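You operate a simulated robot arm through the tools that you are given. There is no shell and no other tool.

The job below is to be done with a simulated robot arm. You get a single attempt, and the scene is never put back.

TASK
Swap the dirty purple filter for the orange one and test the pump.
Fine: first let the pressure off, drain valve open till 0, then shut; purple filter on the pump table; run till the gauge reads OK, then switch off.

Only the result counts: the job must be done as asked and must still hold three seconds after the hand-in. Knocking over, shifting, dropping, spilling or breaking anything else fails it.

THE ROBOT
A 7-joint arm with a two-finger parallel gripper, fixed in place. Base frame: the origin is on the floor under the middle of its stand, x ahead of it, y to its left, z up. Lengths are in mm, angles in degrees, forces in N, time in s.
With the tool pointing down near the work surface it reaches from about 440 to 920 mm from the base axis. Its first joint turns from -143.0 to 143.0 degrees. Payload 3 kg.
Tool frame: the origin (TCP) lies between the finger pads and is the grasp point; the fingertips stand 30 mm ahead of it; z points along the fingers, y is the line along which they close. Largest opening 94 mm; finger width 28, thickness 10; the body of the gripper, 50 by 96 mm, starts 55 mm behind the TCP.
Orientation is told as [roll, pitch, yaw] about the base's x, y, z axes, in that order, counted from this pose: with the fingers straight down and closing along the base's y, the tool's x points along the base's -x, its y along +y and its z along -z.

THE INTERFACE
- The arm moves only by the tool jog_arm. Its argument "motion" is a list of rows, each an object of numbers (a shift or turn left out is 0, a gripper value left out holds the last): "rx", "ry", "rz": the turn, a rotation vector about the tool's x, y, z in degrees; "tx", "ty", "tz": the shift along the tool's x, y, z in mm; "fingers": the opening, from 0 (shut) to 1 (fully open). In form: [{"rx": .., "ry": .., "rz": .., "tx": .., "ty": .., "tz": .., "fingers": ..}, ...]. A call has 1 to 20 rows; each row is the pose to reach, as a shift and turn from the pose commanded when the call began, along the tool's axes at that moment. Each row takes 0.2 s and may step no farther than 50 mm and 8.6 degrees from the row before; otherwise, or with a gripper value out of range, the whole call is refused. A pose out of reach is approached as far as the arm can. The call stops where the force on the tool passes 90 N (or 10 N more than at its start, if that is more) or the arm is blocked; 0.2 s more then pass. Each finger travels about 72 mm/s and halts on what it meets, pressing with about 21 N; the grip force reading is that of the motor and also rises with nothing between the fingers. The clock runs only during rows and for 0.2 s after the last one: add rows that repeat a pose to give the fingers time. The reply holds the time, the measured pose of the TCP, the force on the tool along the base axes, the opening and the grip force, in the units named above and with some noise, with the torque about the TCP (base axes, N m) and any sound that the robot's microphone picked up.
- Cameras (640 x 400 px; columns grow to the right, rows downward): "scene" is fixed at [217.7, 509.1, 1483.7]; the picture's right is [-0.35, -0.94, 0.00], its down [-0.65, 0.24, -0.72] and it looks along [0.68, -0.25, -0.69] (base axes); focal length 345 px, centre (320, 200). "wrist" rides on the gripper at [76, 14, -102] in the tool frame; the picture's right is [-0.18, 0.98, 0.00], its down [-0.75, -0.14, -0.64] and it looks along [-0.63, -0.12, 0.77] (tool axes); focal length 243 px, centre (320, 200). There is no depth. A picture from a camera that has moved, and an enlarged one, comes with that camera's place and axes in the base frame and with its lens. The place of the scene camera against the robot may be out by one fixed shift of up to 12 mm in any direction.
- snapshot(camera): a new picture of that camera. It takes no simulated time.
- close_up(camera, box): a new picture of the part [left, top, right, bottom] of that camera's present view, enlarged. It takes no simulated time.
- close_job(): hands the job in; it is judged then, once.

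Nothing tells you positions but the pictures and the camera data. Unless the task says otherwise, let go and move clear before handing in.

The tools are called after "Call:" as name(argument=value, ...) on one line, values as JSON. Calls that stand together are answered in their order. jog_arm: Moves the arm, as the interface text tells. Its arguments: {"type":"object","properties":{"motion":{"type":"array"}},"required":["motion"]} The other tools are called the same way: snapshot (camera) takes a picture; close_up (camera, box) takes an enlarged picture of a part of a camera's view; close_job () hands the job in.

At the start:

```text
t: 0.0
tool_pos: [640.4, 57.1, 1048.6]
orientation: [0.1, -0.1, 0.0]
contact_force: [0.0, -0.3, -0.1]
moment: [-0.01, -0.02, -0.04]
gripper_width: 93.9
grasp_force: 0.0
```

scene: 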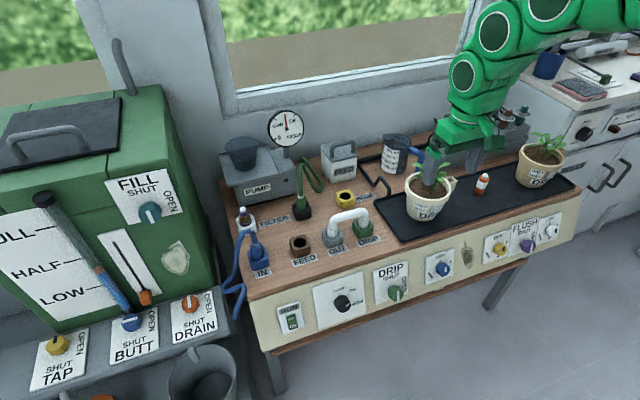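
wrist: 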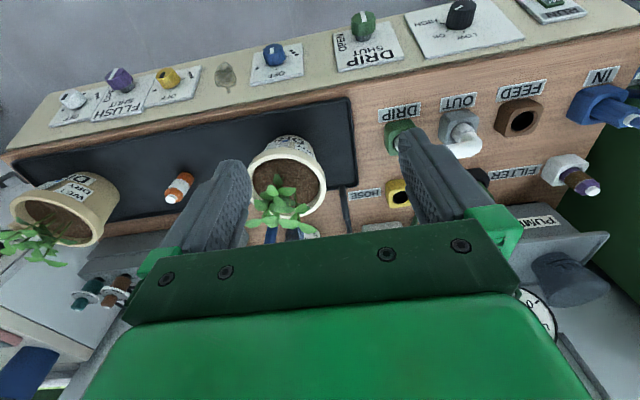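

I see a pump bench with a gauge, a filter socket, valves on the front panel, a green tank to the left, and plants to the right. First I'll look closer at each part before moving.

Call:
close_up(camera="scene", box=[210, 100, 400, 220])

Call:
close_up(camera="scene", box=[220, 190, 400, 300])

Call:
close_up(camera="scene", box=[250, 230, 430, 345])

Call:
close_up(camera="scene", box=[400, 200, 580, 310])

Call:
close_up(camera="scene", box=[370, 100, 560, 220])

Call:
close_up(camera="scene", box=[0, 280, 250, 400])

Call:
close_up(camera="scene", box=[255, 95, 325, 160])

Call:
close_up(camera="scene", box=[500, 20, 640, 160])

```text
3.33 times, centred on (305, 160) of scene
camera zoom: at [217.7, 509.1, 1483.7], right [-0.35, -0.94, 0.0], down [-0.65, 0.24, -0.72], along [0.68, -0.25, -0.69], focal length 1149 px, centre (370, 333)
```

zoom: 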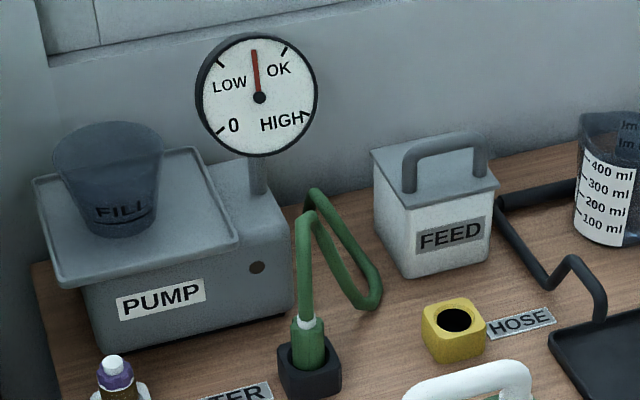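

```text
3.56 times, centred on (310, 245) of scene
camera zoom: at [217.7, 509.1, 1483.7], right [-0.35, -0.94, 0.0], down [-0.65, 0.24, -0.72], along [0.68, -0.25, -0.69], focal length 1226 px, centre (356, 40)
```

zoom: 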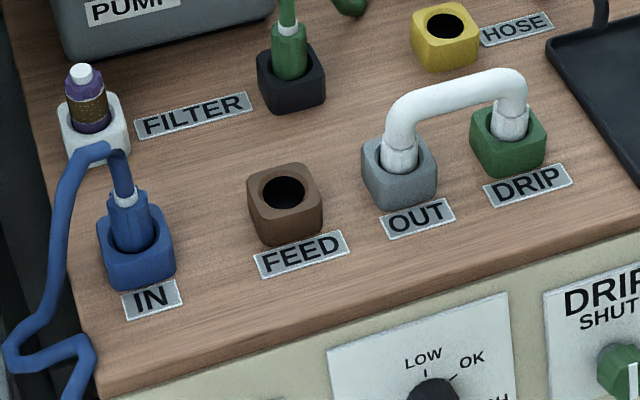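

```text
3.48 times, centred on (340, 288) of scene
camera zoom: at [217.7, 509.1, 1483.7], right [-0.35, -0.94, 0.0], down [-0.65, 0.24, -0.72], along [0.68, -0.25, -0.69], focal length 1199 px, centre (250, -104)
```

zoom: 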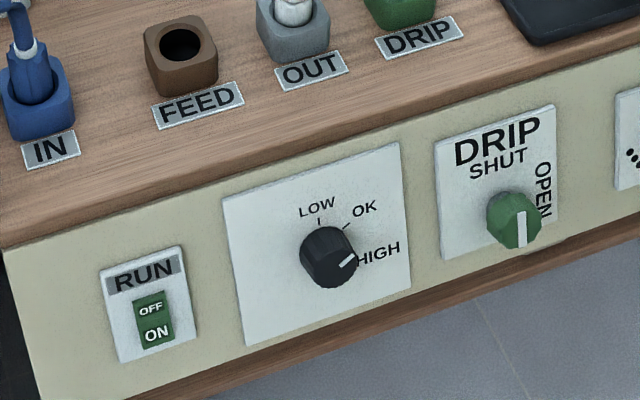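

```text
3.56 times, centred on (490, 255) of scene
camera zoom: at [217.7, 509.1, 1483.7], right [-0.35, -0.94, 0.0], down [-0.65, 0.24, -0.72], along [0.68, -0.25, -0.69], focal length 1226 px, centre (-284, 4)
```

zoom: 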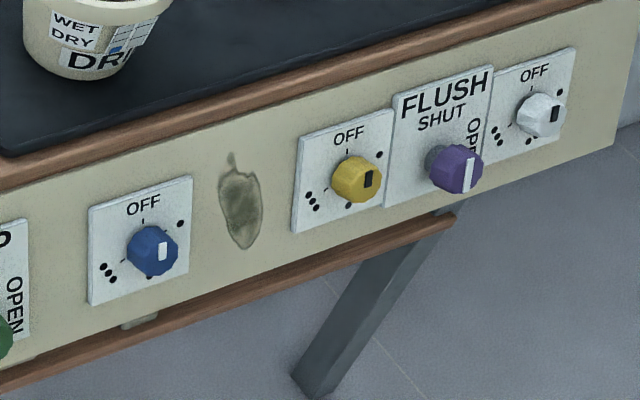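

```text
3.33 times, centred on (465, 160) of scene
camera zoom: at [217.7, 509.1, 1483.7], right [-0.35, -0.94, 0.0], down [-0.65, 0.24, -0.72], along [0.68, -0.25, -0.69], focal length 1149 px, centre (-163, 333)
```

zoom: 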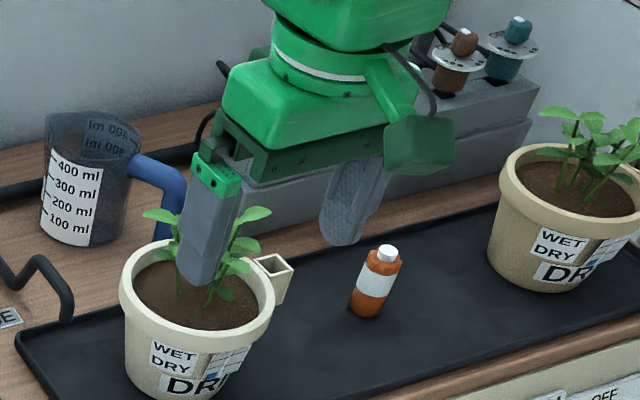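

```text
2.56 times, centred on (125, 340) of scene
camera zoom: at [217.7, 509.1, 1483.7], right [-0.35, -0.94, 0.0], down [-0.65, 0.24, -0.72], along [0.68, -0.25, -0.69], focal length 882 px, centre (819, -158)
```

zoom: 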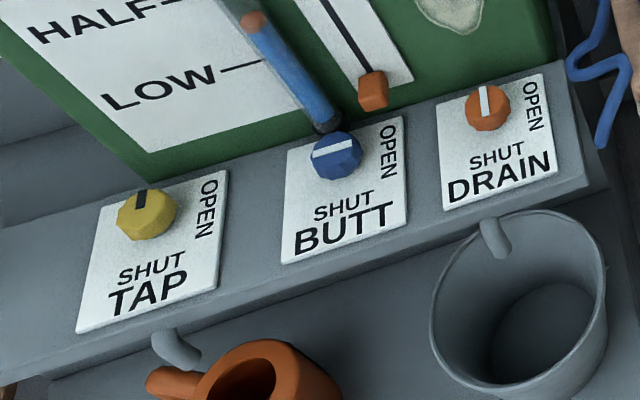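

```text
6.15 times, centred on (290, 128) of scene
camera zoom: at [217.7, 509.1, 1483.7], right [-0.35, -0.94, 0.0], down [-0.65, 0.24, -0.72], along [0.68, -0.25, -0.69], focal length 2121 px, centre (505, 646)
```

zoom: 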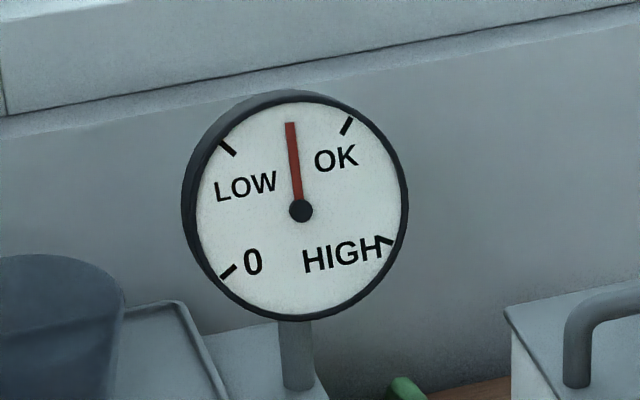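

```text
2.86 times, centred on (570, 90) of scene
camera zoom: at [217.7, 509.1, 1483.7], right [-0.35, -0.94, 0.0], down [-0.65, 0.24, -0.72], along [0.68, -0.25, -0.69], focal length 985 px, centre (-394, 514)
```

zoom: 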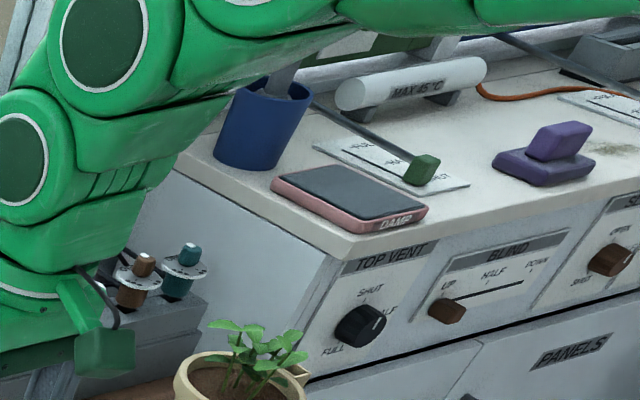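

The pump bench top looks to be about z≈760 with the filter socket far left (about x 880, y 477), the panel slanted at the front, and the tank ledge with the DRAIN knob further left. I'll raise the arm and move left to get better wrist views.

Call:
jog_arm(motion=[{"tz": -45}, {"tx": 10, "ty": 35, "tz": -80}, {"tx": 20, "ty": 80, "tz": -100}, {"tx": 35, "ty": 125, "tz": -100}, {"tx": 50, "ty": 170, "tz": -100}, {"tx": 65, "ty": 215, "tz": -100}, {"tx": 75, "ty": 260, "tz": -100}, {"tx": 80, "ty": 300, "tz": -100}])

Call:
snapshot(camera="wrist")

Call:
snapshot(camera="scene")

```text
refused: row 2 steps farther than a row can; nothing moved
```

```text
taken
camera wrist: at [563.8, 71.6, 1150.8], right [0.18, 0.98, 0.0], down [0.75, -0.14, 0.64], along [0.63, -0.12, -0.77], focal length 243 px, centre (320, 200)
```

wrist: 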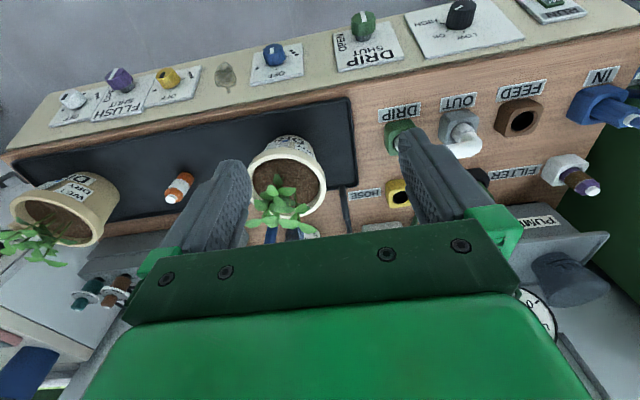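

```text
taken
```

scene: 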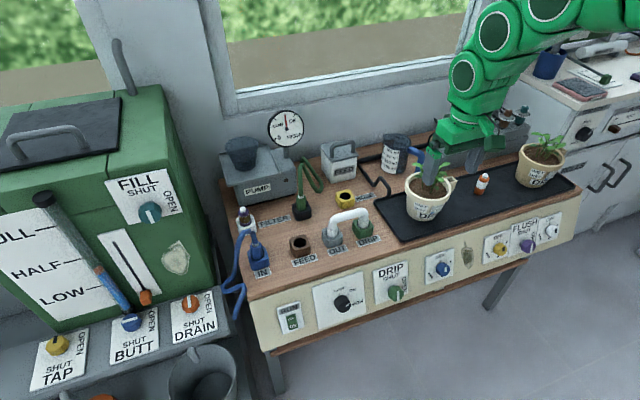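

The row step was a little too long, so nothing moved; the scene is unchanged. I'll repeat with smaller steps toward the upper left.

Call:
jog_arm(motion=[{"tz": -40}, {"tx": 5, "ty": 20, "tz": -75}, {"tx": 15, "ty": 55, "tz": -100}, {"tx": 25, "ty": 95, "tz": -110}, {"tx": 35, "ty": 135, "tz": -110}, {"tx": 45, "ty": 175, "tz": -110}, {"tx": 55, "ty": 215, "tz": -110}, {"tx": 65, "ty": 255, "tz": -110}, {"tx": 75, "ty": 295, "tz": -110}])

Call:
snapshot(camera="wrist")

Call:
snapshot(camera="scene")

```text
t: 2.0
tool_pos: [565.1, 352.9, 1156.8]
orientation: [-0.1, 0.0, 0.0]
contact_force: [-0.3, 0.1, -1.3]
moment: [0.0, 0.01, -0.01]
gripper_width: 94.2
grasp_force: 0.1
```

```text
taken
camera wrist: at [489.3, 367.2, 1260.3], right [0.18, 0.98, 0.0], down [0.75, -0.14, 0.64], along [0.63, -0.12, -0.77], focal length 243 px, centre (320, 200)
```

wrist: 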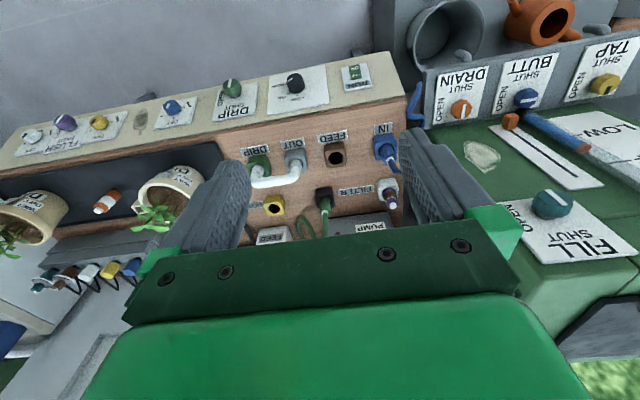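

```text
taken
```

scene: 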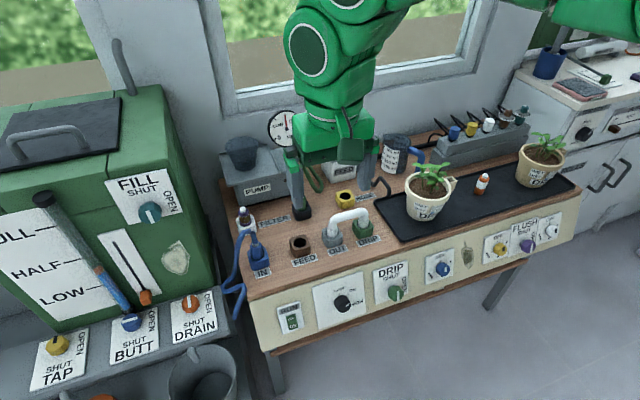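

The camera now sees the tank ledge with the DRAIN knob, roughly at (752, 657, 690). I'll take close-ups of the wrist view to fix positions of the valve, the socket and the panel.

Call:
close_up(camera="wrist", box=[400, 50, 640, 200])

Call:
close_up(camera="wrist", box=[230, 110, 420, 229])

Call:
close_up(camera="wrist", box=[210, 50, 410, 175])

Call:
close_up(camera="wrist", box=[0, 90, 230, 234])

```text
2.67 times, centred on (520, 125) of wrist
camera zoom: at [489.3, 367.2, 1260.3], right [0.18, 0.98, 0.0], down [0.75, -0.14, 0.64], along [0.63, -0.12, -0.77], focal length 647 px, centre (-213, 400)
```

zoom: 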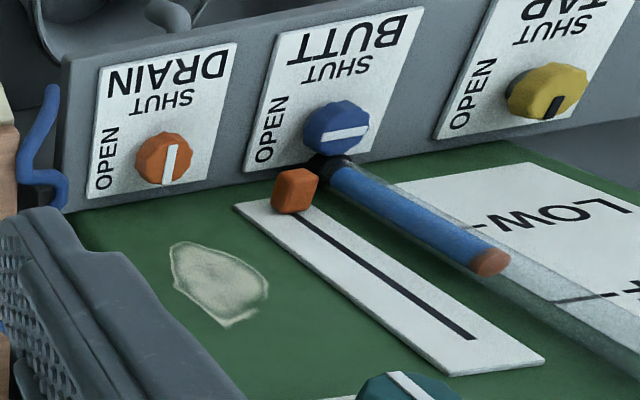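

```text
3.36 times, centred on (325, 170) of wrist
camera zoom: at [489.3, 367.2, 1260.3], right [0.18, 0.98, 0.0], down [0.75, -0.14, 0.64], along [0.63, -0.12, -0.77], focal length 816 px, centre (303, 302)
```

zoom: 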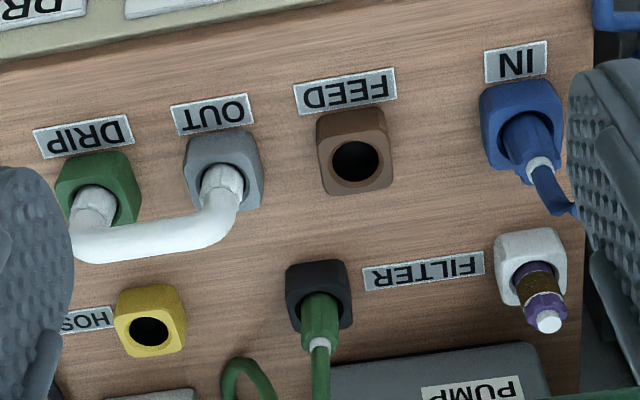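

```text
3.20 times, centred on (310, 112) of wrist
camera zoom: at [489.3, 367.2, 1260.3], right [0.18, 0.98, 0.0], down [0.75, -0.14, 0.64], along [0.63, -0.12, -0.77], focal length 776 px, centre (352, 480)
```

zoom: 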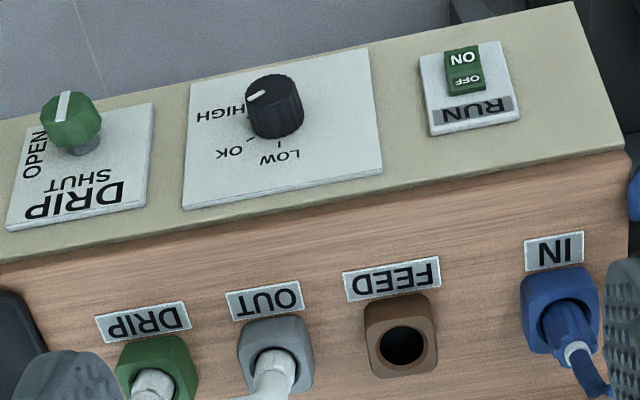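

```text
2.78 times, centred on (115, 162) of wrist
camera zoom: at [489.3, 367.2, 1260.3], right [0.18, 0.98, 0.0], down [0.75, -0.14, 0.64], along [0.63, -0.12, -0.77], focal length 674 px, centre (889, 306)
```

zoom: 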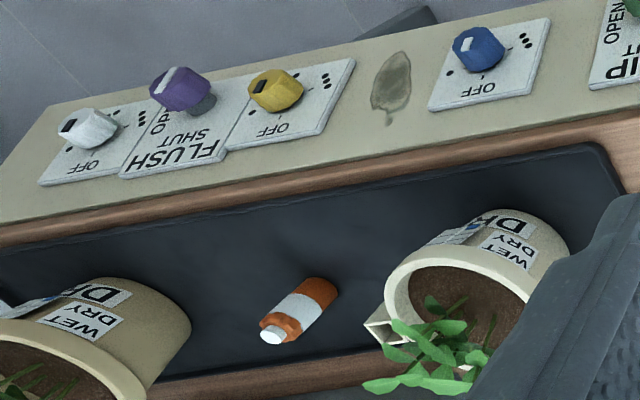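

The ledge appears nearly horizontal (z≈650) with DRAIN knob axis vertical, at radius ≈1000 mm, so I'll need to lean the tool outward. I'll yaw toward the tank, come closer, then tilt, to view the DRAIN knob at close range.

Call:
jog_arm(motion=[{"rz": -7, "tx": -2, "ty": 22, "tz": 20}, {"rz": -14, "tx": -4, "ty": 44, "tz": 40}, {"rz": -21, "tx": -6, "ty": 66, "tz": 60}, {"rz": -28, "tx": -8, "ty": 88, "tz": 80}, {"rz": -35, "tx": -10, "ty": 110, "tz": 100}, {"rz": -41, "tx": -12, "ty": 130, "tz": 120}])

Call:
snapshot(camera="wrist")

```text
t: 3.4
tool_pos: [575.3, 482.9, 1037.5]
orientation: [0.0, 0.1, 41.2]
contact_force: [-0.4, -0.1, 0.5]
moment: [0.04, 0.03, 0.01]
gripper_width: 93.9
grasp_force: 0.0
```

```text
taken
camera wrist: at [509.3, 443.8, 1140.3], right [-0.51, 0.86, 0.0], down [0.66, 0.39, 0.64], along [0.55, 0.33, -0.77], focal length 243 px, centre (320, 200)
```

wrist: 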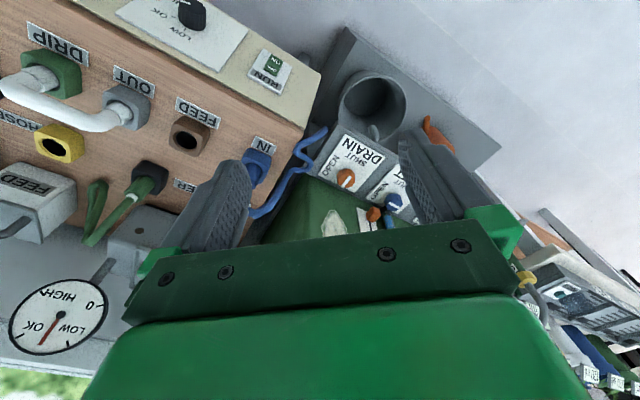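

The DRAIN knob is at about (747, 652, 689), azimuth 41°. I'll lean the tool outward 30° and come nearer, staying above it.

Call:
jog_arm(motion=[{"ry": -4, "tx": -18, "tz": 25}, {"ry": -8, "tx": -36, "tz": 50}, {"ry": -12, "tx": -54, "tz": 75}, {"ry": -16, "tx": -72, "tz": 100}, {"ry": -20, "tx": -90, "tz": 125}, {"ry": -24, "tx": -108, "tz": 150}, {"ry": -27, "tx": -126, "tz": 175}, {"ry": -30, "tx": -140, "tz": 200}])

Call:
snapshot(camera="wrist")

Call:
snapshot(camera="scene")

```text
t: 5.2
tool_pos: [680.9, 574.4, 835.6]
orientation: [0.1, -30.2, 41.0]
contact_force: [0.0, -0.1, 0.0]
moment: [0.0, -0.01, -0.01]
gripper_width: 94.3
grasp_force: 0.0
```

```text
taken
camera wrist: at [584.1, 507.8, 888.2], right [-0.53, 0.85, 0.09], down [0.34, 0.11, 0.93], along [0.78, 0.52, -0.35], focal length 243 px, centre (320, 200)
```

wrist: 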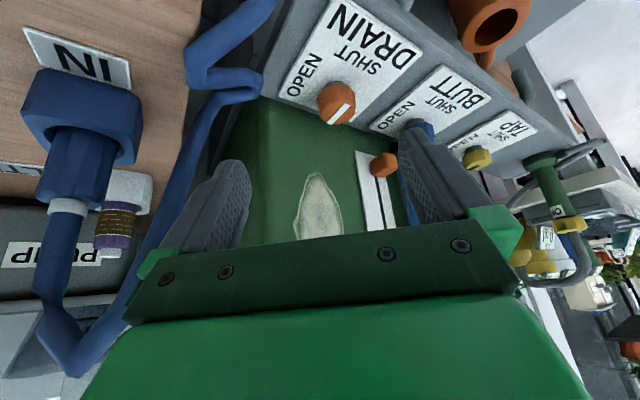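

```text
taken
```

scene: 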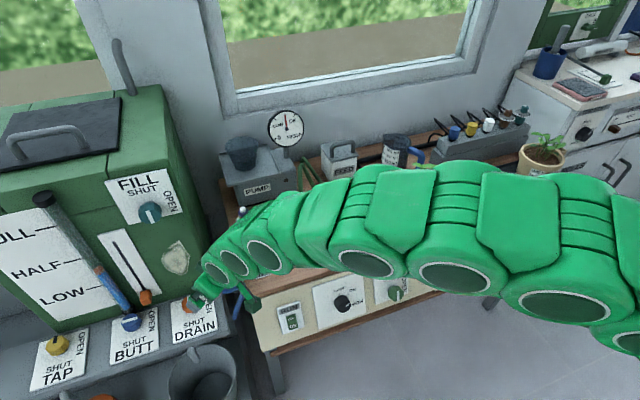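

The view at 30° lean works and puts the knob at about (747, 652, 692); the blue hose hangs near (746, 562, 710), so I'll keep clear of it. Next I turn the tool to yaw 0 and hover 80 mm short of the knob.

Call:
jog_arm(motion=[{"rx": 2.9, "rz": 5.1, "tx": -4, "ty": 6, "tz": 7, "fingers": 0.75}, {"rx": 5.8, "rz": 10.2, "tx": -8, "ty": 12, "tz": 20}, {"rx": 8.7, "rz": 15.2, "tx": -12, "ty": 18, "tz": 35}, {"rx": 11.7, "rz": 20.3, "tx": -16, "ty": 24, "tz": 50}, {"rx": 14.6, "rz": 25.4, "tx": -20, "ty": 30, "tz": 65}, {"rx": 17.5, "rz": 30.4, "tx": -24, "ty": 36, "tz": 80}, {"rx": 20.5, "rz": 35.5, "tx": -27.8, "ty": 41.8, "tz": 93}])

Call:
snapshot(camera="wrist")

Call:
snapshot(camera="scene")

```text
t: 6.8
tool_pos: [707.6, 652.3, 769.7]
orientation: [-0.1, -30.1, -0.1]
contact_force: [0.2, 0.2, 0.7]
moment: [0.04, 0.01, 0.01]
gripper_width: 70.3
grasp_force: 0.1
```

```text
taken
camera wrist: at [590.4, 666.6, 820.8], right [0.16, 0.98, 0.09], down [0.33, -0.14, 0.93], along [0.93, -0.12, -0.35], focal length 243 px, centre (320, 200)
```

wrist: 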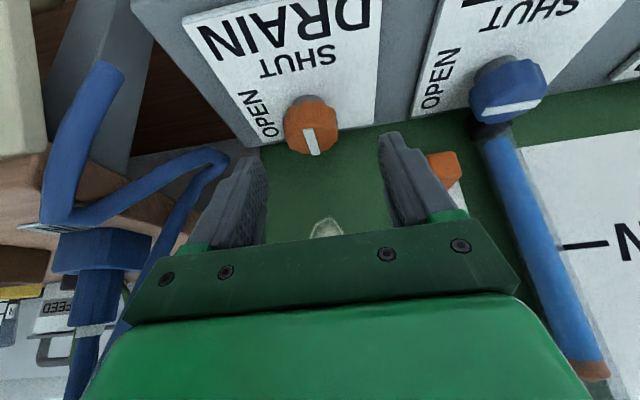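

```text
taken
```

scene: 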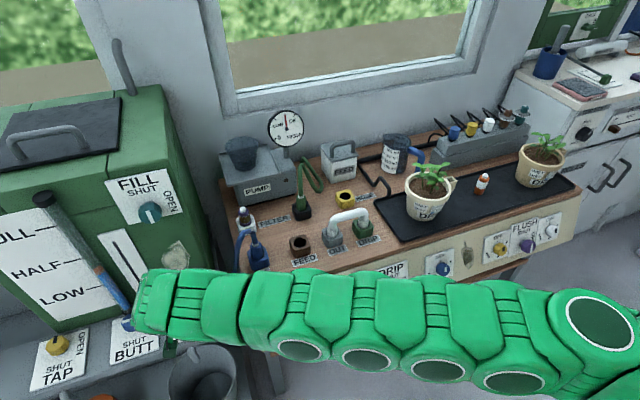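

Refined from wrist views only: ledge at z≈681, DRAIN knob centred at about (741, 646, 702), about 42 mm wide. I'll advance along the tool so the fingertips straddle the knob, then check.

Call:
jog_arm(motion=[{"tx": 3.6, "ty": -6.3, "tz": 5}, {"tx": 3.6, "ty": -6.3, "tz": 20}, {"tx": 3.6, "ty": -6.3, "tz": 35}, {"tx": 3.6, "ty": -6.3, "tz": 48}])

Call:
snapshot(camera="wrist")

```text
t: 7.8
tool_pos: [730.0, 645.8, 726.8]
orientation: [-0.2, -30.0, 0.1]
contact_force: [-0.6, 0.2, 0.2]
moment: [-0.02, -0.01, 0.0]
gripper_width: 70.4
grasp_force: 0.1
```

```text
taken
camera wrist: at [611.8, 660.1, 778.4], right [0.16, 0.98, 0.09], down [0.33, -0.14, 0.93], along [0.93, -0.12, -0.35], focal length 243 px, centre (320, 200)
```

wrist: 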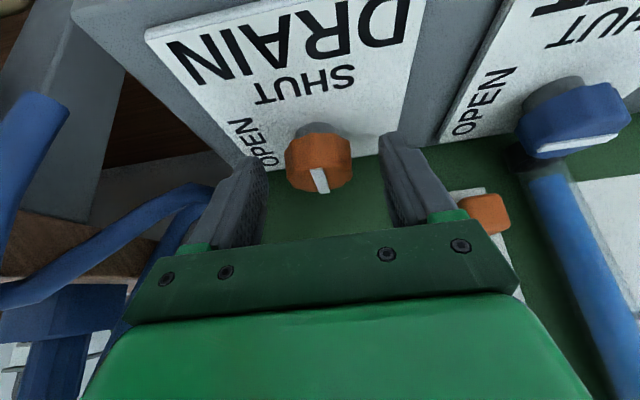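

The knob sits centered between the fingers. I'll advance 5 mm more and close on it.

Call:
jog_arm(motion=[{"tz": 4}, {"tz": 4, "fingers": 0}, {"tz": 4, "fingers": 0}, {"tz": 4, "fingers": 0}, {"tz": 4, "fingers": 0}])

Call:
snapshot(camera="wrist")

Call:
close_up(camera="scene", box=[255, 95, 325, 160])

```text
t: 9.0
tool_pos: [731.2, 645.8, 723.1]
orientation: [0.0, -29.9, 0.0]
contact_force: [-5.0, -10.4, 5.8]
moment: [-0.32, 0.06, -0.12]
gripper_width: 39.3
grasp_force: 44.8
```

```text
taken
camera wrist: at [614.1, 659.8, 775.3], right [0.16, 0.98, 0.09], down [0.33, -0.14, 0.93], along [0.93, -0.12, -0.35], focal length 243 px, centre (320, 200)
```

wrist: 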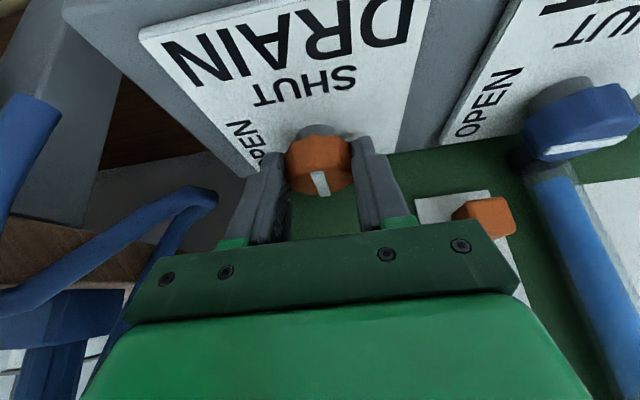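

```text
6.15 times, centred on (290, 128) of scene
camera zoom: at [217.7, 509.1, 1483.7], right [-0.35, -0.94, 0.0], down [-0.65, 0.24, -0.72], along [0.68, -0.25, -0.69], focal length 2121 px, centre (505, 646)
```

zoom: 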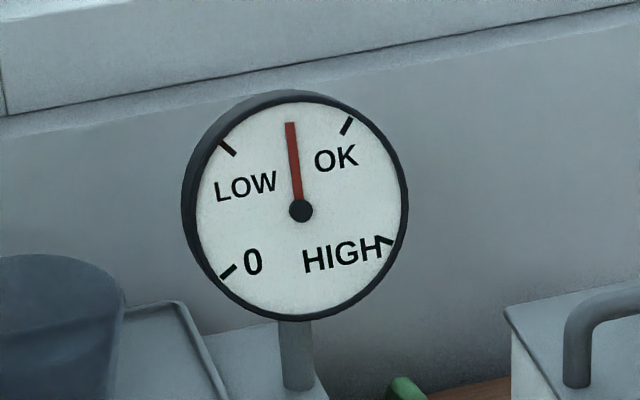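

The knob is gripped (39 mm). I'll turn it counter-clockwise (from SHUT toward OPEN) 16° around the knob axis as a test.

Call:
jog_arm(motion=[{"rx": -4, "rz": -6.93, "tx": -0.08, "ty": -1.39}, {"rx": -8, "rz": -13.86, "tx": -0.34, "ty": -2.76, "tz": 0.19}])

Call:
snapshot(camera="wrist")

Call:
close_up(camera="scene", box=[255, 95, 325, 160])

```text
t: 9.6
tool_pos: [729.2, 642.0, 723.7]
orientation: [0.1, -30.0, 16.1]
contact_force: [-1.5, -11.3, 1.0]
moment: [-0.18, 0.15, -1.23]
gripper_width: 39.2
grasp_force: 45.0
```

```text
taken
camera wrist: at [614.8, 624.1, 774.7], right [-0.12, 0.99, 0.09], down [0.36, -0.04, 0.93], along [0.93, 0.14, -0.35], focal length 243 px, centre (320, 200)
```

wrist: 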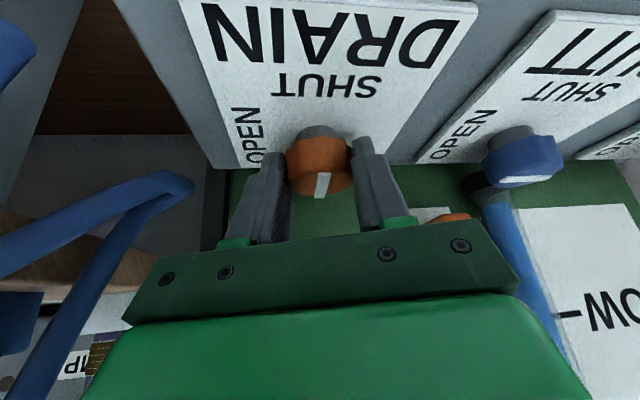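

```text
6.15 times, centred on (290, 128) of scene
camera zoom: at [217.7, 509.1, 1483.7], right [-0.35, -0.94, 0.0], down [-0.65, 0.24, -0.72], along [0.68, -0.25, -0.69], focal length 2121 px, centre (505, 646)
```

zoom: 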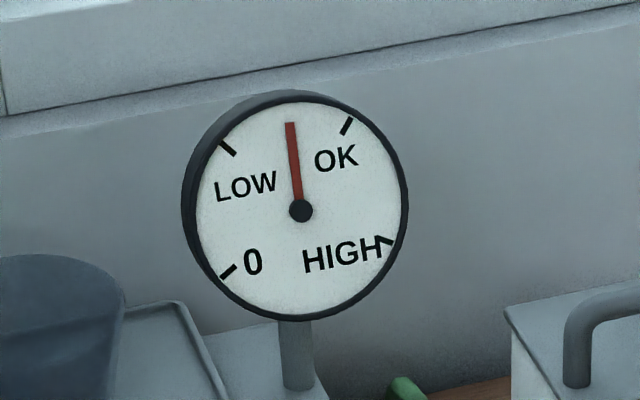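

The gauge hasn't changed and there's −1.2 N·m of resistance; I suspect the knob may not be turning. I'll take a close-up of it.

Call:
close_up(camera="wrist", box=[240, 100, 400, 220])

```text
3.33 times, centred on (320, 160) of wrist
camera zoom: at [614.8, 624.1, 774.7], right [-0.12, 0.99, 0.09], down [0.36, -0.04, 0.93], along [0.93, 0.14, -0.35], focal length 809 px, centre (320, 333)
```

zoom: 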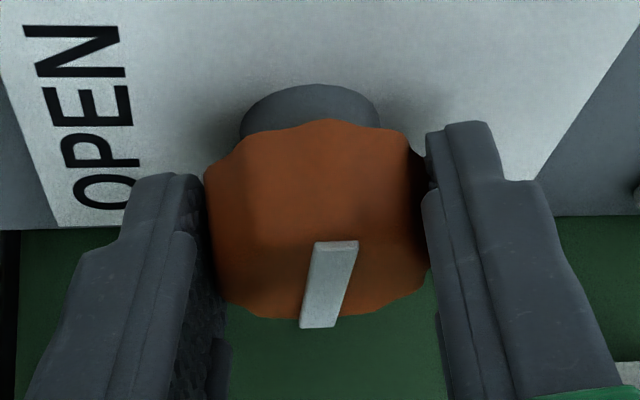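

The bar is still aligned with SHUT, so the fingers slipped: this direction hits the stop. I'll let go, swing the open gripper around to yaw 42°, regrip and turn the other way.

Call:
jog_arm(motion=[{"fingers": 0.57}, {"fingers": 0.57}, {"rx": -3.25, "rz": -5.63, "tx": -0.2, "ty": -1.1, "tz": 0.1}, {"rx": -6.5, "rz": -11.26, "tx": -0.4, "ty": -2.2, "tz": 0.25}, {"rx": -9.75, "rz": -16.9, "tx": -0.65, "ty": -3.3, "tz": 0.4}, {"rx": -13, "rz": -22.5, "tx": -0.87, "ty": -4.38, "tz": 0.5}])

Call:
snapshot(camera="wrist")

```text
t: 11.0
tool_pos: [733.3, 639.1, 723.6]
orientation: [0.0, -30.0, 42.2]
contact_force: [0.7, -1.0, 0.3]
moment: [-0.01, -0.01, 0.01]
gripper_width: 53.3
grasp_force: 0.0
```

```text
taken
camera wrist: at [636.9, 571.0, 775.3], right [-0.54, 0.84, 0.09], down [0.34, 0.12, 0.93], along [0.77, 0.54, -0.35], focal length 243 px, centre (320, 200)
```

wrist: 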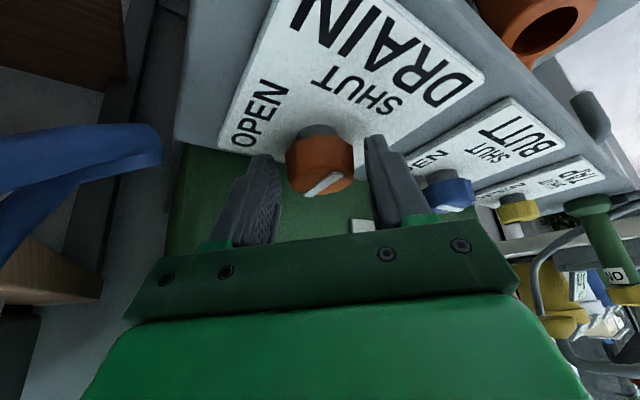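

The gripper is centered again at yaw 42°. I'll close and turn clockwise 16° as a test.

Call:
jog_arm(motion=[{"fingers": 0}, {"fingers": 0}, {"fingers": 0}, {"rx": 2, "rz": 3.46, "ty": 0.7}, {"rx": 4, "rz": 6.93, "tx": -0.08, "ty": 1.39, "tz": 0.05}, {"rx": 6, "rz": 10.4, "tx": -0.19, "ty": 2.08, "tz": 0.11}, {"rx": 8, "rz": 13.86, "tx": -0.34, "ty": 2.76, "tz": 0.19}])

Call:
close_up(camera="wrist", box=[220, 80, 420, 220])

Call:
close_up(camera="scene", box=[255, 95, 325, 160])

```text
t: 12.6
tool_pos: [731.4, 642.3, 724.5]
orientation: [0.0, -29.9, 25.9]
contact_force: [3.4, 2.5, -2.9]
moment: [0.19, 0.43, 0.01]
gripper_width: 39.6
grasp_force: 45.3
```

```text
2.86 times, centred on (320, 150) of wrist
camera zoom: at [620.2, 602.9, 775.2], right [-0.29, 0.95, 0.09], down [0.36, 0.02, 0.93], along [0.89, 0.3, -0.35], focal length 693 px, centre (320, 343)
```

zoom: 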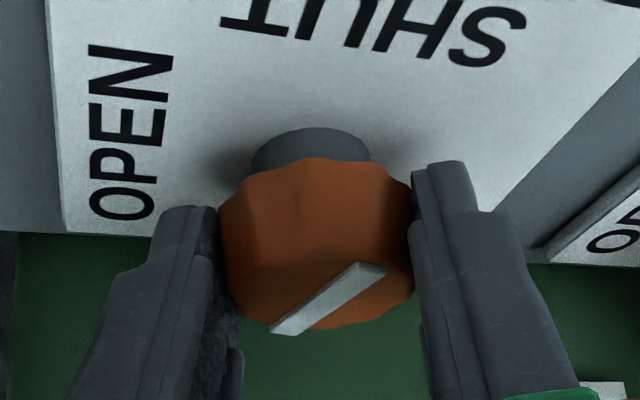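

```text
6.15 times, centred on (290, 128) of scene
camera zoom: at [217.7, 509.1, 1483.7], right [-0.35, -0.94, 0.0], down [-0.65, 0.24, -0.72], along [0.68, -0.25, -0.69], focal length 2121 px, centre (505, 646)
```

zoom: 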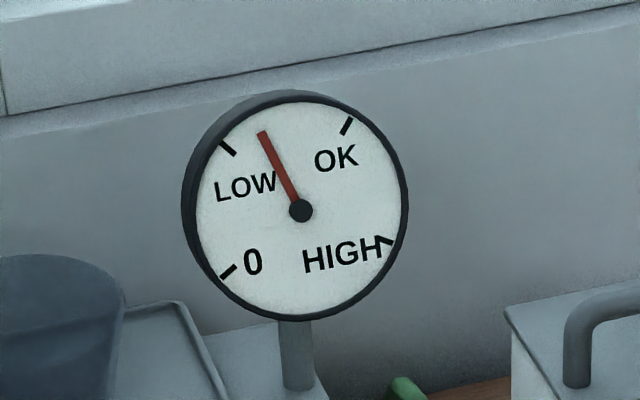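

It turns clockwise and the gauge is falling. I'll hold here and watch the gauge.

Call:
jog_arm(motion=[{"fingers": 0}, {"fingers": 0}, {"fingers": 0}, {"fingers": 0}, {"fingers": 0}])

Call:
close_up(camera="scene", box=[255, 95, 325, 160])

Call:
snapshot(camera="scene")

```text
t: 13.8
tool_pos: [730.9, 640.9, 724.0]
orientation: [0.0, -30.0, 26.0]
contact_force: [5.3, 1.3, -6.1]
moment: [0.04, -0.12, -0.01]
gripper_width: 39.3
grasp_force: 45.0
```

```text
6.15 times, centred on (290, 128) of scene
camera zoom: at [217.7, 509.1, 1483.7], right [-0.35, -0.94, 0.0], down [-0.65, 0.24, -0.72], along [0.68, -0.25, -0.69], focal length 2121 px, centre (505, 646)
```

zoom: 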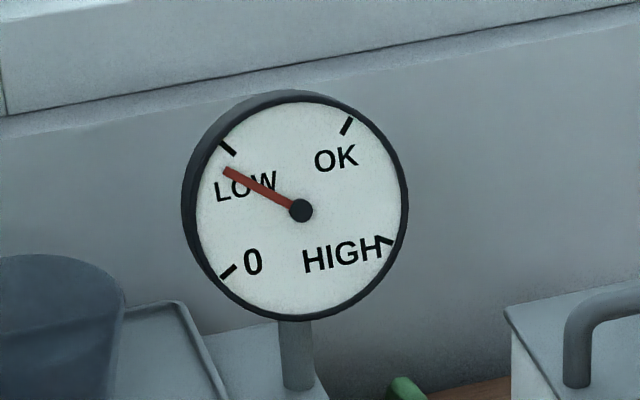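

```text
taken
```

scene: 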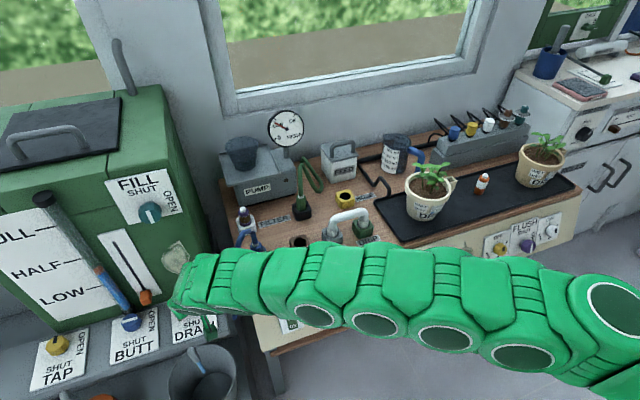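

Pressure is dropping into the bucket as intended. I'll hold on for another ~2 s.

Call:
jog_arm(motion=[{"fingers": 0}, {"fingers": 0}, {"fingers": 0}, {"fingers": 0}, {"fingers": 0}, {"fingers": 0}, {"fingers": 0}, {"fingers": 0}, {"fingers": 0}, {"fingers": 0}])

Call:
close_up(camera="scene", box=[255, 95, 325, 160])

Call:
close_up(camera="scene", box=[130, 280, 260, 400])

```text
t: 16.0
tool_pos: [731.3, 642.1, 723.7]
orientation: [0.0, -30.0, 26.0]
contact_force: [3.2, -3.6, -6.9]
moment: [-0.14, -0.02, -0.05]
gripper_width: 39.6
grasp_force: 44.7
```

```text
6.15 times, centred on (290, 128) of scene
camera zoom: at [217.7, 509.1, 1483.7], right [-0.35, -0.94, 0.0], down [-0.65, 0.24, -0.72], along [0.68, -0.25, -0.69], focal length 2121 px, centre (505, 646)
```

zoom: 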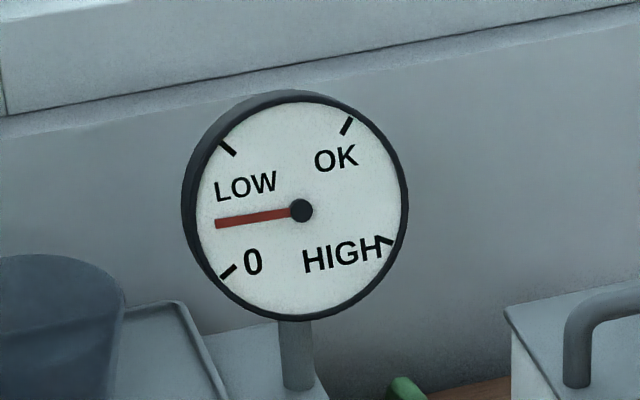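

```text
3.33 times, centred on (195, 340) of scene
camera zoom: at [217.7, 509.1, 1483.7], right [-0.35, -0.94, 0.0], down [-0.65, 0.24, -0.72], along [0.68, -0.25, -0.69], focal length 1149 px, centre (737, -267)
```

zoom: 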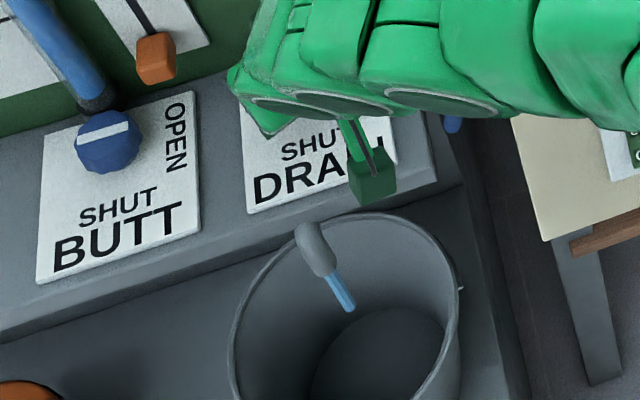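

The gauge is falling exponentially but slowly; I'll open the valve another 24° to speed it up and hold.

Call:
jog_arm(motion=[{"rx": 2, "rz": 3.46, "ty": 0.7}, {"rx": 4, "rz": 6.93, "tx": -0.08, "ty": 1.39, "tz": 0.05}, {"rx": 6, "rz": 10.4, "tx": -0.19, "ty": 2.08, "tz": 0.11}, {"rx": 8, "rz": 13.86, "tx": -0.34, "ty": 2.76, "tz": 0.19}, {"rx": 10, "rz": 17.3, "tx": -0.52, "ty": 3.42, "tz": 0.3}, {"rx": 12, "rz": 20.8, "tx": -0.75, "ty": 4.07, "tz": 0.43}, {"rx": 12, "rz": 20.8, "tx": -0.75, "ty": 4.07, "tz": 0.43}, {"rx": 12, "rz": 20.8, "tx": -0.75, "ty": 4.07, "tz": 0.43}, {"rx": 12, "rz": 20.8, "tx": -0.75, "ty": 4.07, "tz": 0.43}, {"rx": 12, "rz": 20.8, "tx": -0.75, "ty": 4.07, "tz": 0.43}])

Call:
close_up(camera="scene", box=[255, 95, 325, 160])

Call:
snapshot(camera="wrist")

```text
t: 18.2
tool_pos: [729.9, 645.6, 724.6]
orientation: [0.0, -30.0, 2.0]
contact_force: [-5.5, -9.7, -4.2]
moment: [-0.32, 0.08, -0.09]
gripper_width: 39.3
grasp_force: 45.3
```

```text
6.15 times, centred on (290, 128) of scene
camera zoom: at [217.7, 509.1, 1483.7], right [-0.35, -0.94, 0.0], down [-0.65, 0.24, -0.72], along [0.68, -0.25, -0.69], focal length 2121 px, centre (505, 646)
```

zoom: 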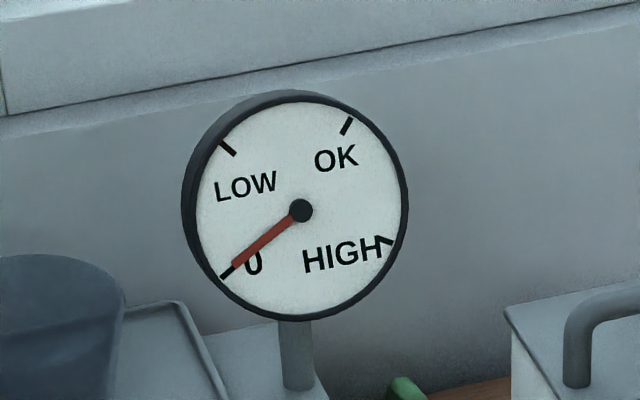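

```text
taken
camera wrist: at [613.3, 655.4, 775.4], right [0.12, 0.99, 0.09], down [0.34, -0.13, 0.93], along [0.93, -0.09, -0.35], focal length 243 px, centre (320, 200)
```

wrist: 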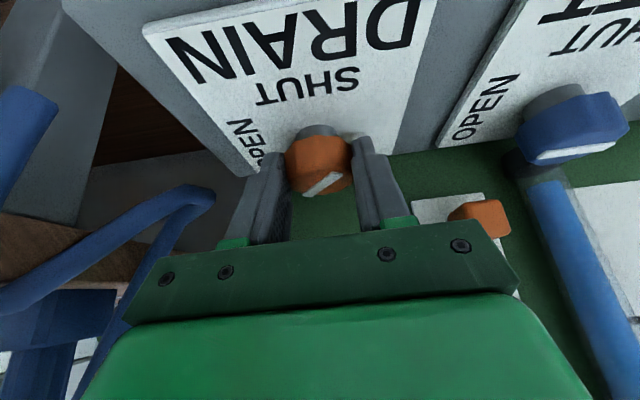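

The needle is nearly at 0. I'll hold one more second or two to be sure, then shut.

Call:
jog_arm(motion=[{"fingers": 0}, {"fingers": 0}, {"fingers": 0}, {"fingers": 0}, {"fingers": 0}, {"fingers": 0}, {"fingers": 0}, {"fingers": 0}])

Call:
close_up(camera="scene", box=[255, 95, 325, 160])

```text
t: 20.0
tool_pos: [731.3, 644.6, 724.8]
orientation: [-0.1, -29.9, 2.1]
contact_force: [-7.0, -11.1, -4.2]
moment: [-0.35, 0.22, -0.07]
gripper_width: 39.6
grasp_force: 44.5
```

```text
6.15 times, centred on (290, 128) of scene
camera zoom: at [217.7, 509.1, 1483.7], right [-0.35, -0.94, 0.0], down [-0.65, 0.24, -0.72], along [0.68, -0.25, -0.69], focal length 2121 px, centre (505, 646)
```

zoom: 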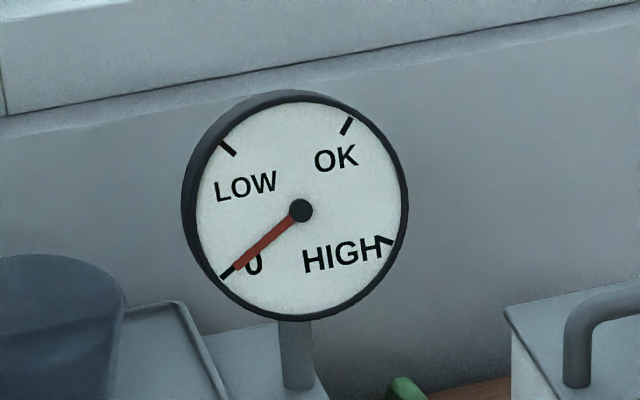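

The gauge reads 0. Now I turn the knob back counter-clockwise to its SHUT stop, slightly over-rotating so it seats.

Call:
jog_arm(motion=[{"rx": -3, "rz": -5.2, "tx": -0.05, "ty": -1.05, "tz": 0.03}, {"rx": -6, "rz": -10.4, "tx": -0.19, "ty": -2.08, "tz": 0.11}, {"rx": -9, "rz": -15.6, "tx": -0.42, "ty": -3.09, "tz": 0.24}, {"rx": -12, "rz": -20.8, "tx": -0.75, "ty": -4.07, "tz": 0.43}, {"rx": -15, "rz": -26, "tx": -1.16, "ty": -5, "tz": 0.67}, {"rx": -18, "rz": -31.2, "tx": -1.65, "ty": -5.88, "tz": 0.95}, {"rx": -21, "rz": -36.4, "tx": -2.22, "ty": -6.69, "tz": 1.28}, {"rx": -24, "rz": -41.6, "tx": -2.87, "ty": -7.43, "tz": 1.65}])

Call:
close_up(camera="wrist", box=[220, 80, 420, 220])

Call:
close_up(camera="scene", box=[130, 280, 260, 400])

```text
t: 21.8
tool_pos: [733.4, 637.9, 724.8]
orientation: [0.0, -30.0, 50.2]
contact_force: [-1.1, -1.5, -4.8]
moment: [0.28, 0.11, -0.48]
gripper_width: 39.6
grasp_force: 45.3
```

```text
2.86 times, centred on (320, 150) of wrist
camera zoom: at [648.4, 557.7, 775.8], right [-0.65, 0.75, 0.09], down [0.32, 0.16, 0.93], along [0.69, 0.64, -0.35], focal length 693 px, centre (320, 343)
```

zoom: 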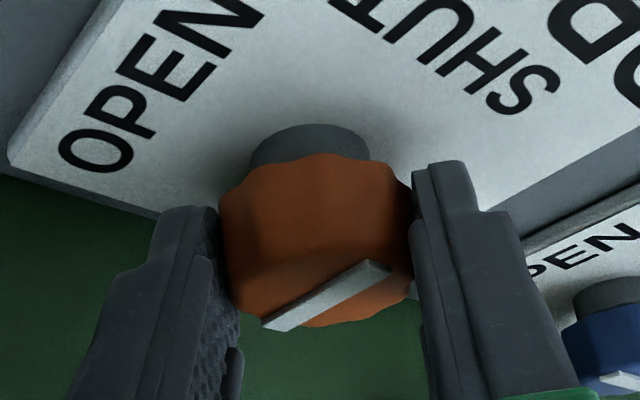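

```text
3.33 times, centred on (195, 340) of scene
camera zoom: at [217.7, 509.1, 1483.7], right [-0.35, -0.94, 0.0], down [-0.65, 0.24, -0.72], along [0.68, -0.25, -0.69], focal length 1149 px, centre (737, -267)
```

zoom: 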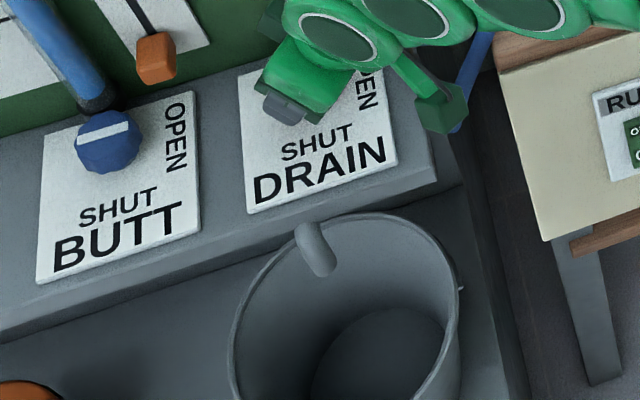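

The bar is back in line with SHUT (about 1°) against the stop, and water has stopped. I'll release and back away along the tool axis.

Call:
jog_arm(motion=[{"fingers": 0.57}, {"fingers": 0.57}, {"tz": -15}, {"tz": -40}, {"tz": -75}, {"tz": -115}, {"tz": -155}])

Call:
snapshot(camera="wrist")

Call:
close_up(camera="scene", box=[255, 95, 325, 160])

```text
t: 23.4
tool_pos: [684.2, 578.2, 858.8]
orientation: [-0.1, -30.0, 50.0]
contact_force: [0.5, 0.0, 0.1]
moment: [-0.01, -0.04, 0.02]
gripper_width: 53.7
grasp_force: 0.0
```

```text
taken
camera wrist: at [598.8, 497.6, 910.0], right [-0.65, 0.75, 0.09], down [0.32, 0.16, 0.93], along [0.69, 0.64, -0.35], focal length 243 px, centre (320, 200)
```

wrist: 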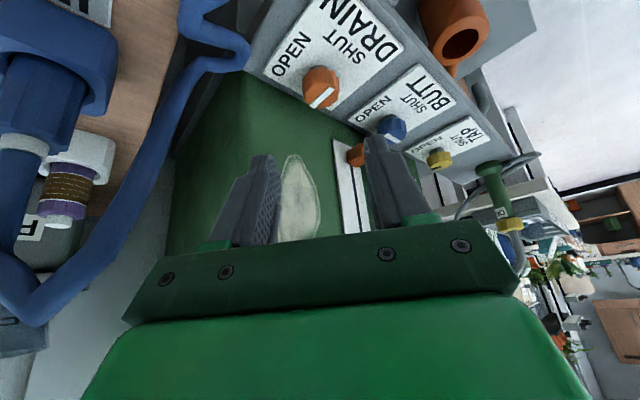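

```text
6.15 times, centred on (290, 128) of scene
camera zoom: at [217.7, 509.1, 1483.7], right [-0.35, -0.94, 0.0], down [-0.65, 0.24, -0.72], along [0.68, -0.25, -0.69], focal length 2121 px, centre (505, 646)
```

zoom: 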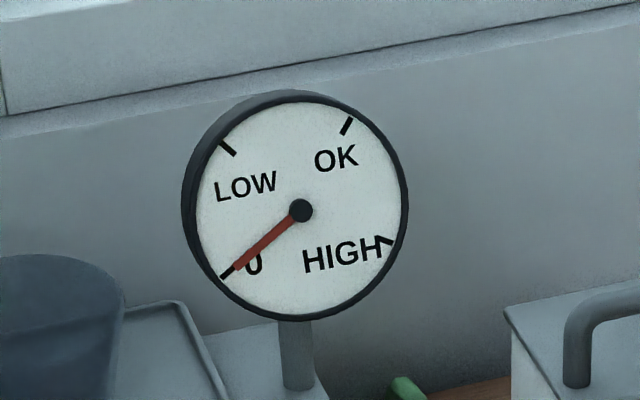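

DRAIN is shut and gauge is at 0. Next I'll rise clear of the hose and move over the bench to measure the filter socket.

Call:
jog_arm(motion=[{"tx": -20, "tz": -34.7}, {"tx": -40, "tz": -69.3}, {"tx": -60, "tz": -104}, {"rx": 1.67, "rz": 2.89, "tx": -32.3, "ty": -26.1, "tz": -120.2}, {"rx": 3.33, "rz": 5.77, "tx": -4.6, "ty": -52.1, "tz": -136.4}, {"rx": 5, "rz": 8.66, "tx": 23.1, "ty": -78.2, "tz": -152.6}, {"rx": 6.67, "rz": 11.5, "tx": 50.7, "ty": -104.3, "tz": -168.7}, {"rx": 8.33, "rz": 14.4, "tx": 78.4, "ty": -130.3, "tz": -184.9}, {"rx": 10, "rz": 17.3, "tx": 106.1, "ty": -156.4, "tz": -201.1}])

Call:
snapshot(camera="wrist")

Call:
snapshot(camera="scene")

```text
t: 25.4
tool_pos: [679.4, 329.8, 979.1]
orientation: [-0.1, -29.9, 30.1]
contact_force: [0.4, 1.1, 0.4]
moment: [0.0, 0.01, 0.0]
gripper_width: 53.4
grasp_force: 0.1
```

```text
taken
camera wrist: at [572.3, 283.7, 1030.5], right [-0.35, 0.93, 0.09], down [0.36, 0.04, 0.93], along [0.86, 0.36, -0.35], focal length 243 px, centre (320, 200)
```

wrist: 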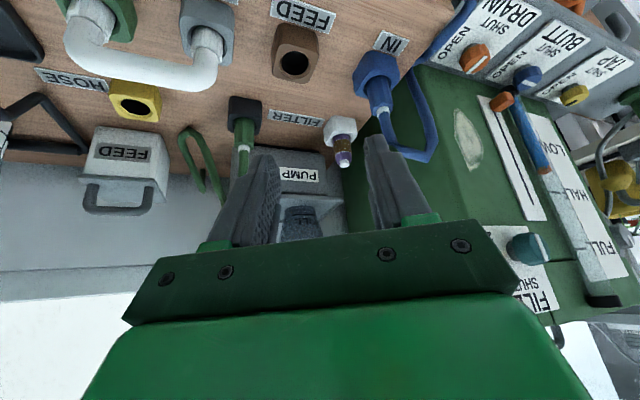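

```text
taken
```

scene: 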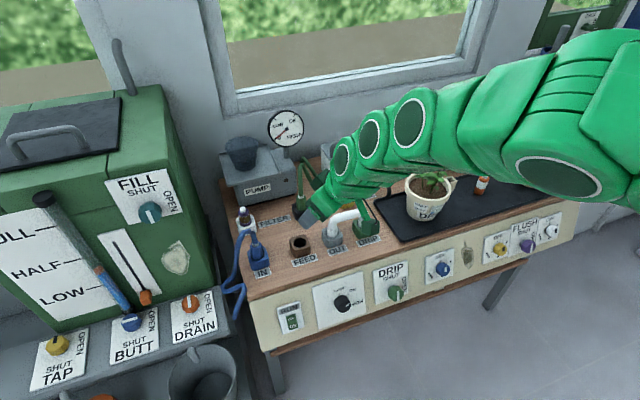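

Call:
close_up(camera="wrist", box=[220, 60, 440, 198])

Call:
close_up(camera="scene", box=[220, 180, 320, 280])

```text
2.90 times, centred on (330, 129) of wrist
camera zoom: at [572.3, 283.7, 1030.5], right [-0.35, 0.93, 0.09], down [0.36, 0.04, 0.93], along [0.86, 0.36, -0.35], focal length 703 px, centre (291, 406)
```

zoom: 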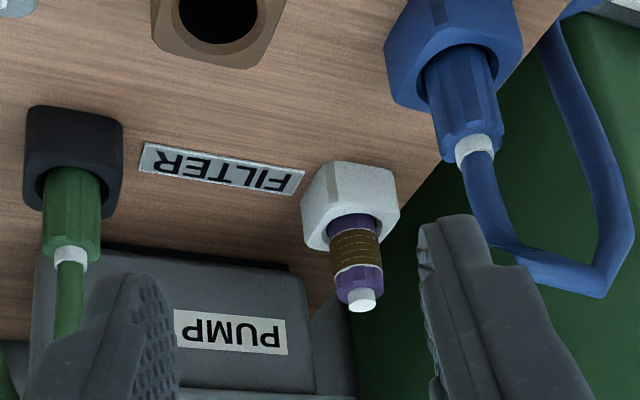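

```text
4.00 times, centred on (270, 230) of scene
camera zoom: at [217.7, 509.1, 1483.7], right [-0.35, -0.94, 0.0], down [-0.65, 0.24, -0.72], along [0.68, -0.25, -0.69], focal length 1379 px, centre (520, 80)
```

zoom: 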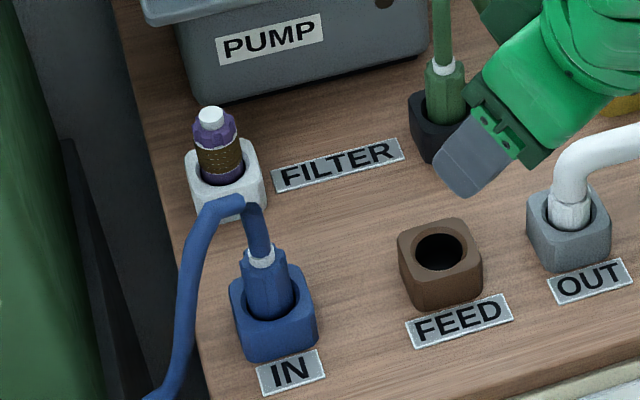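

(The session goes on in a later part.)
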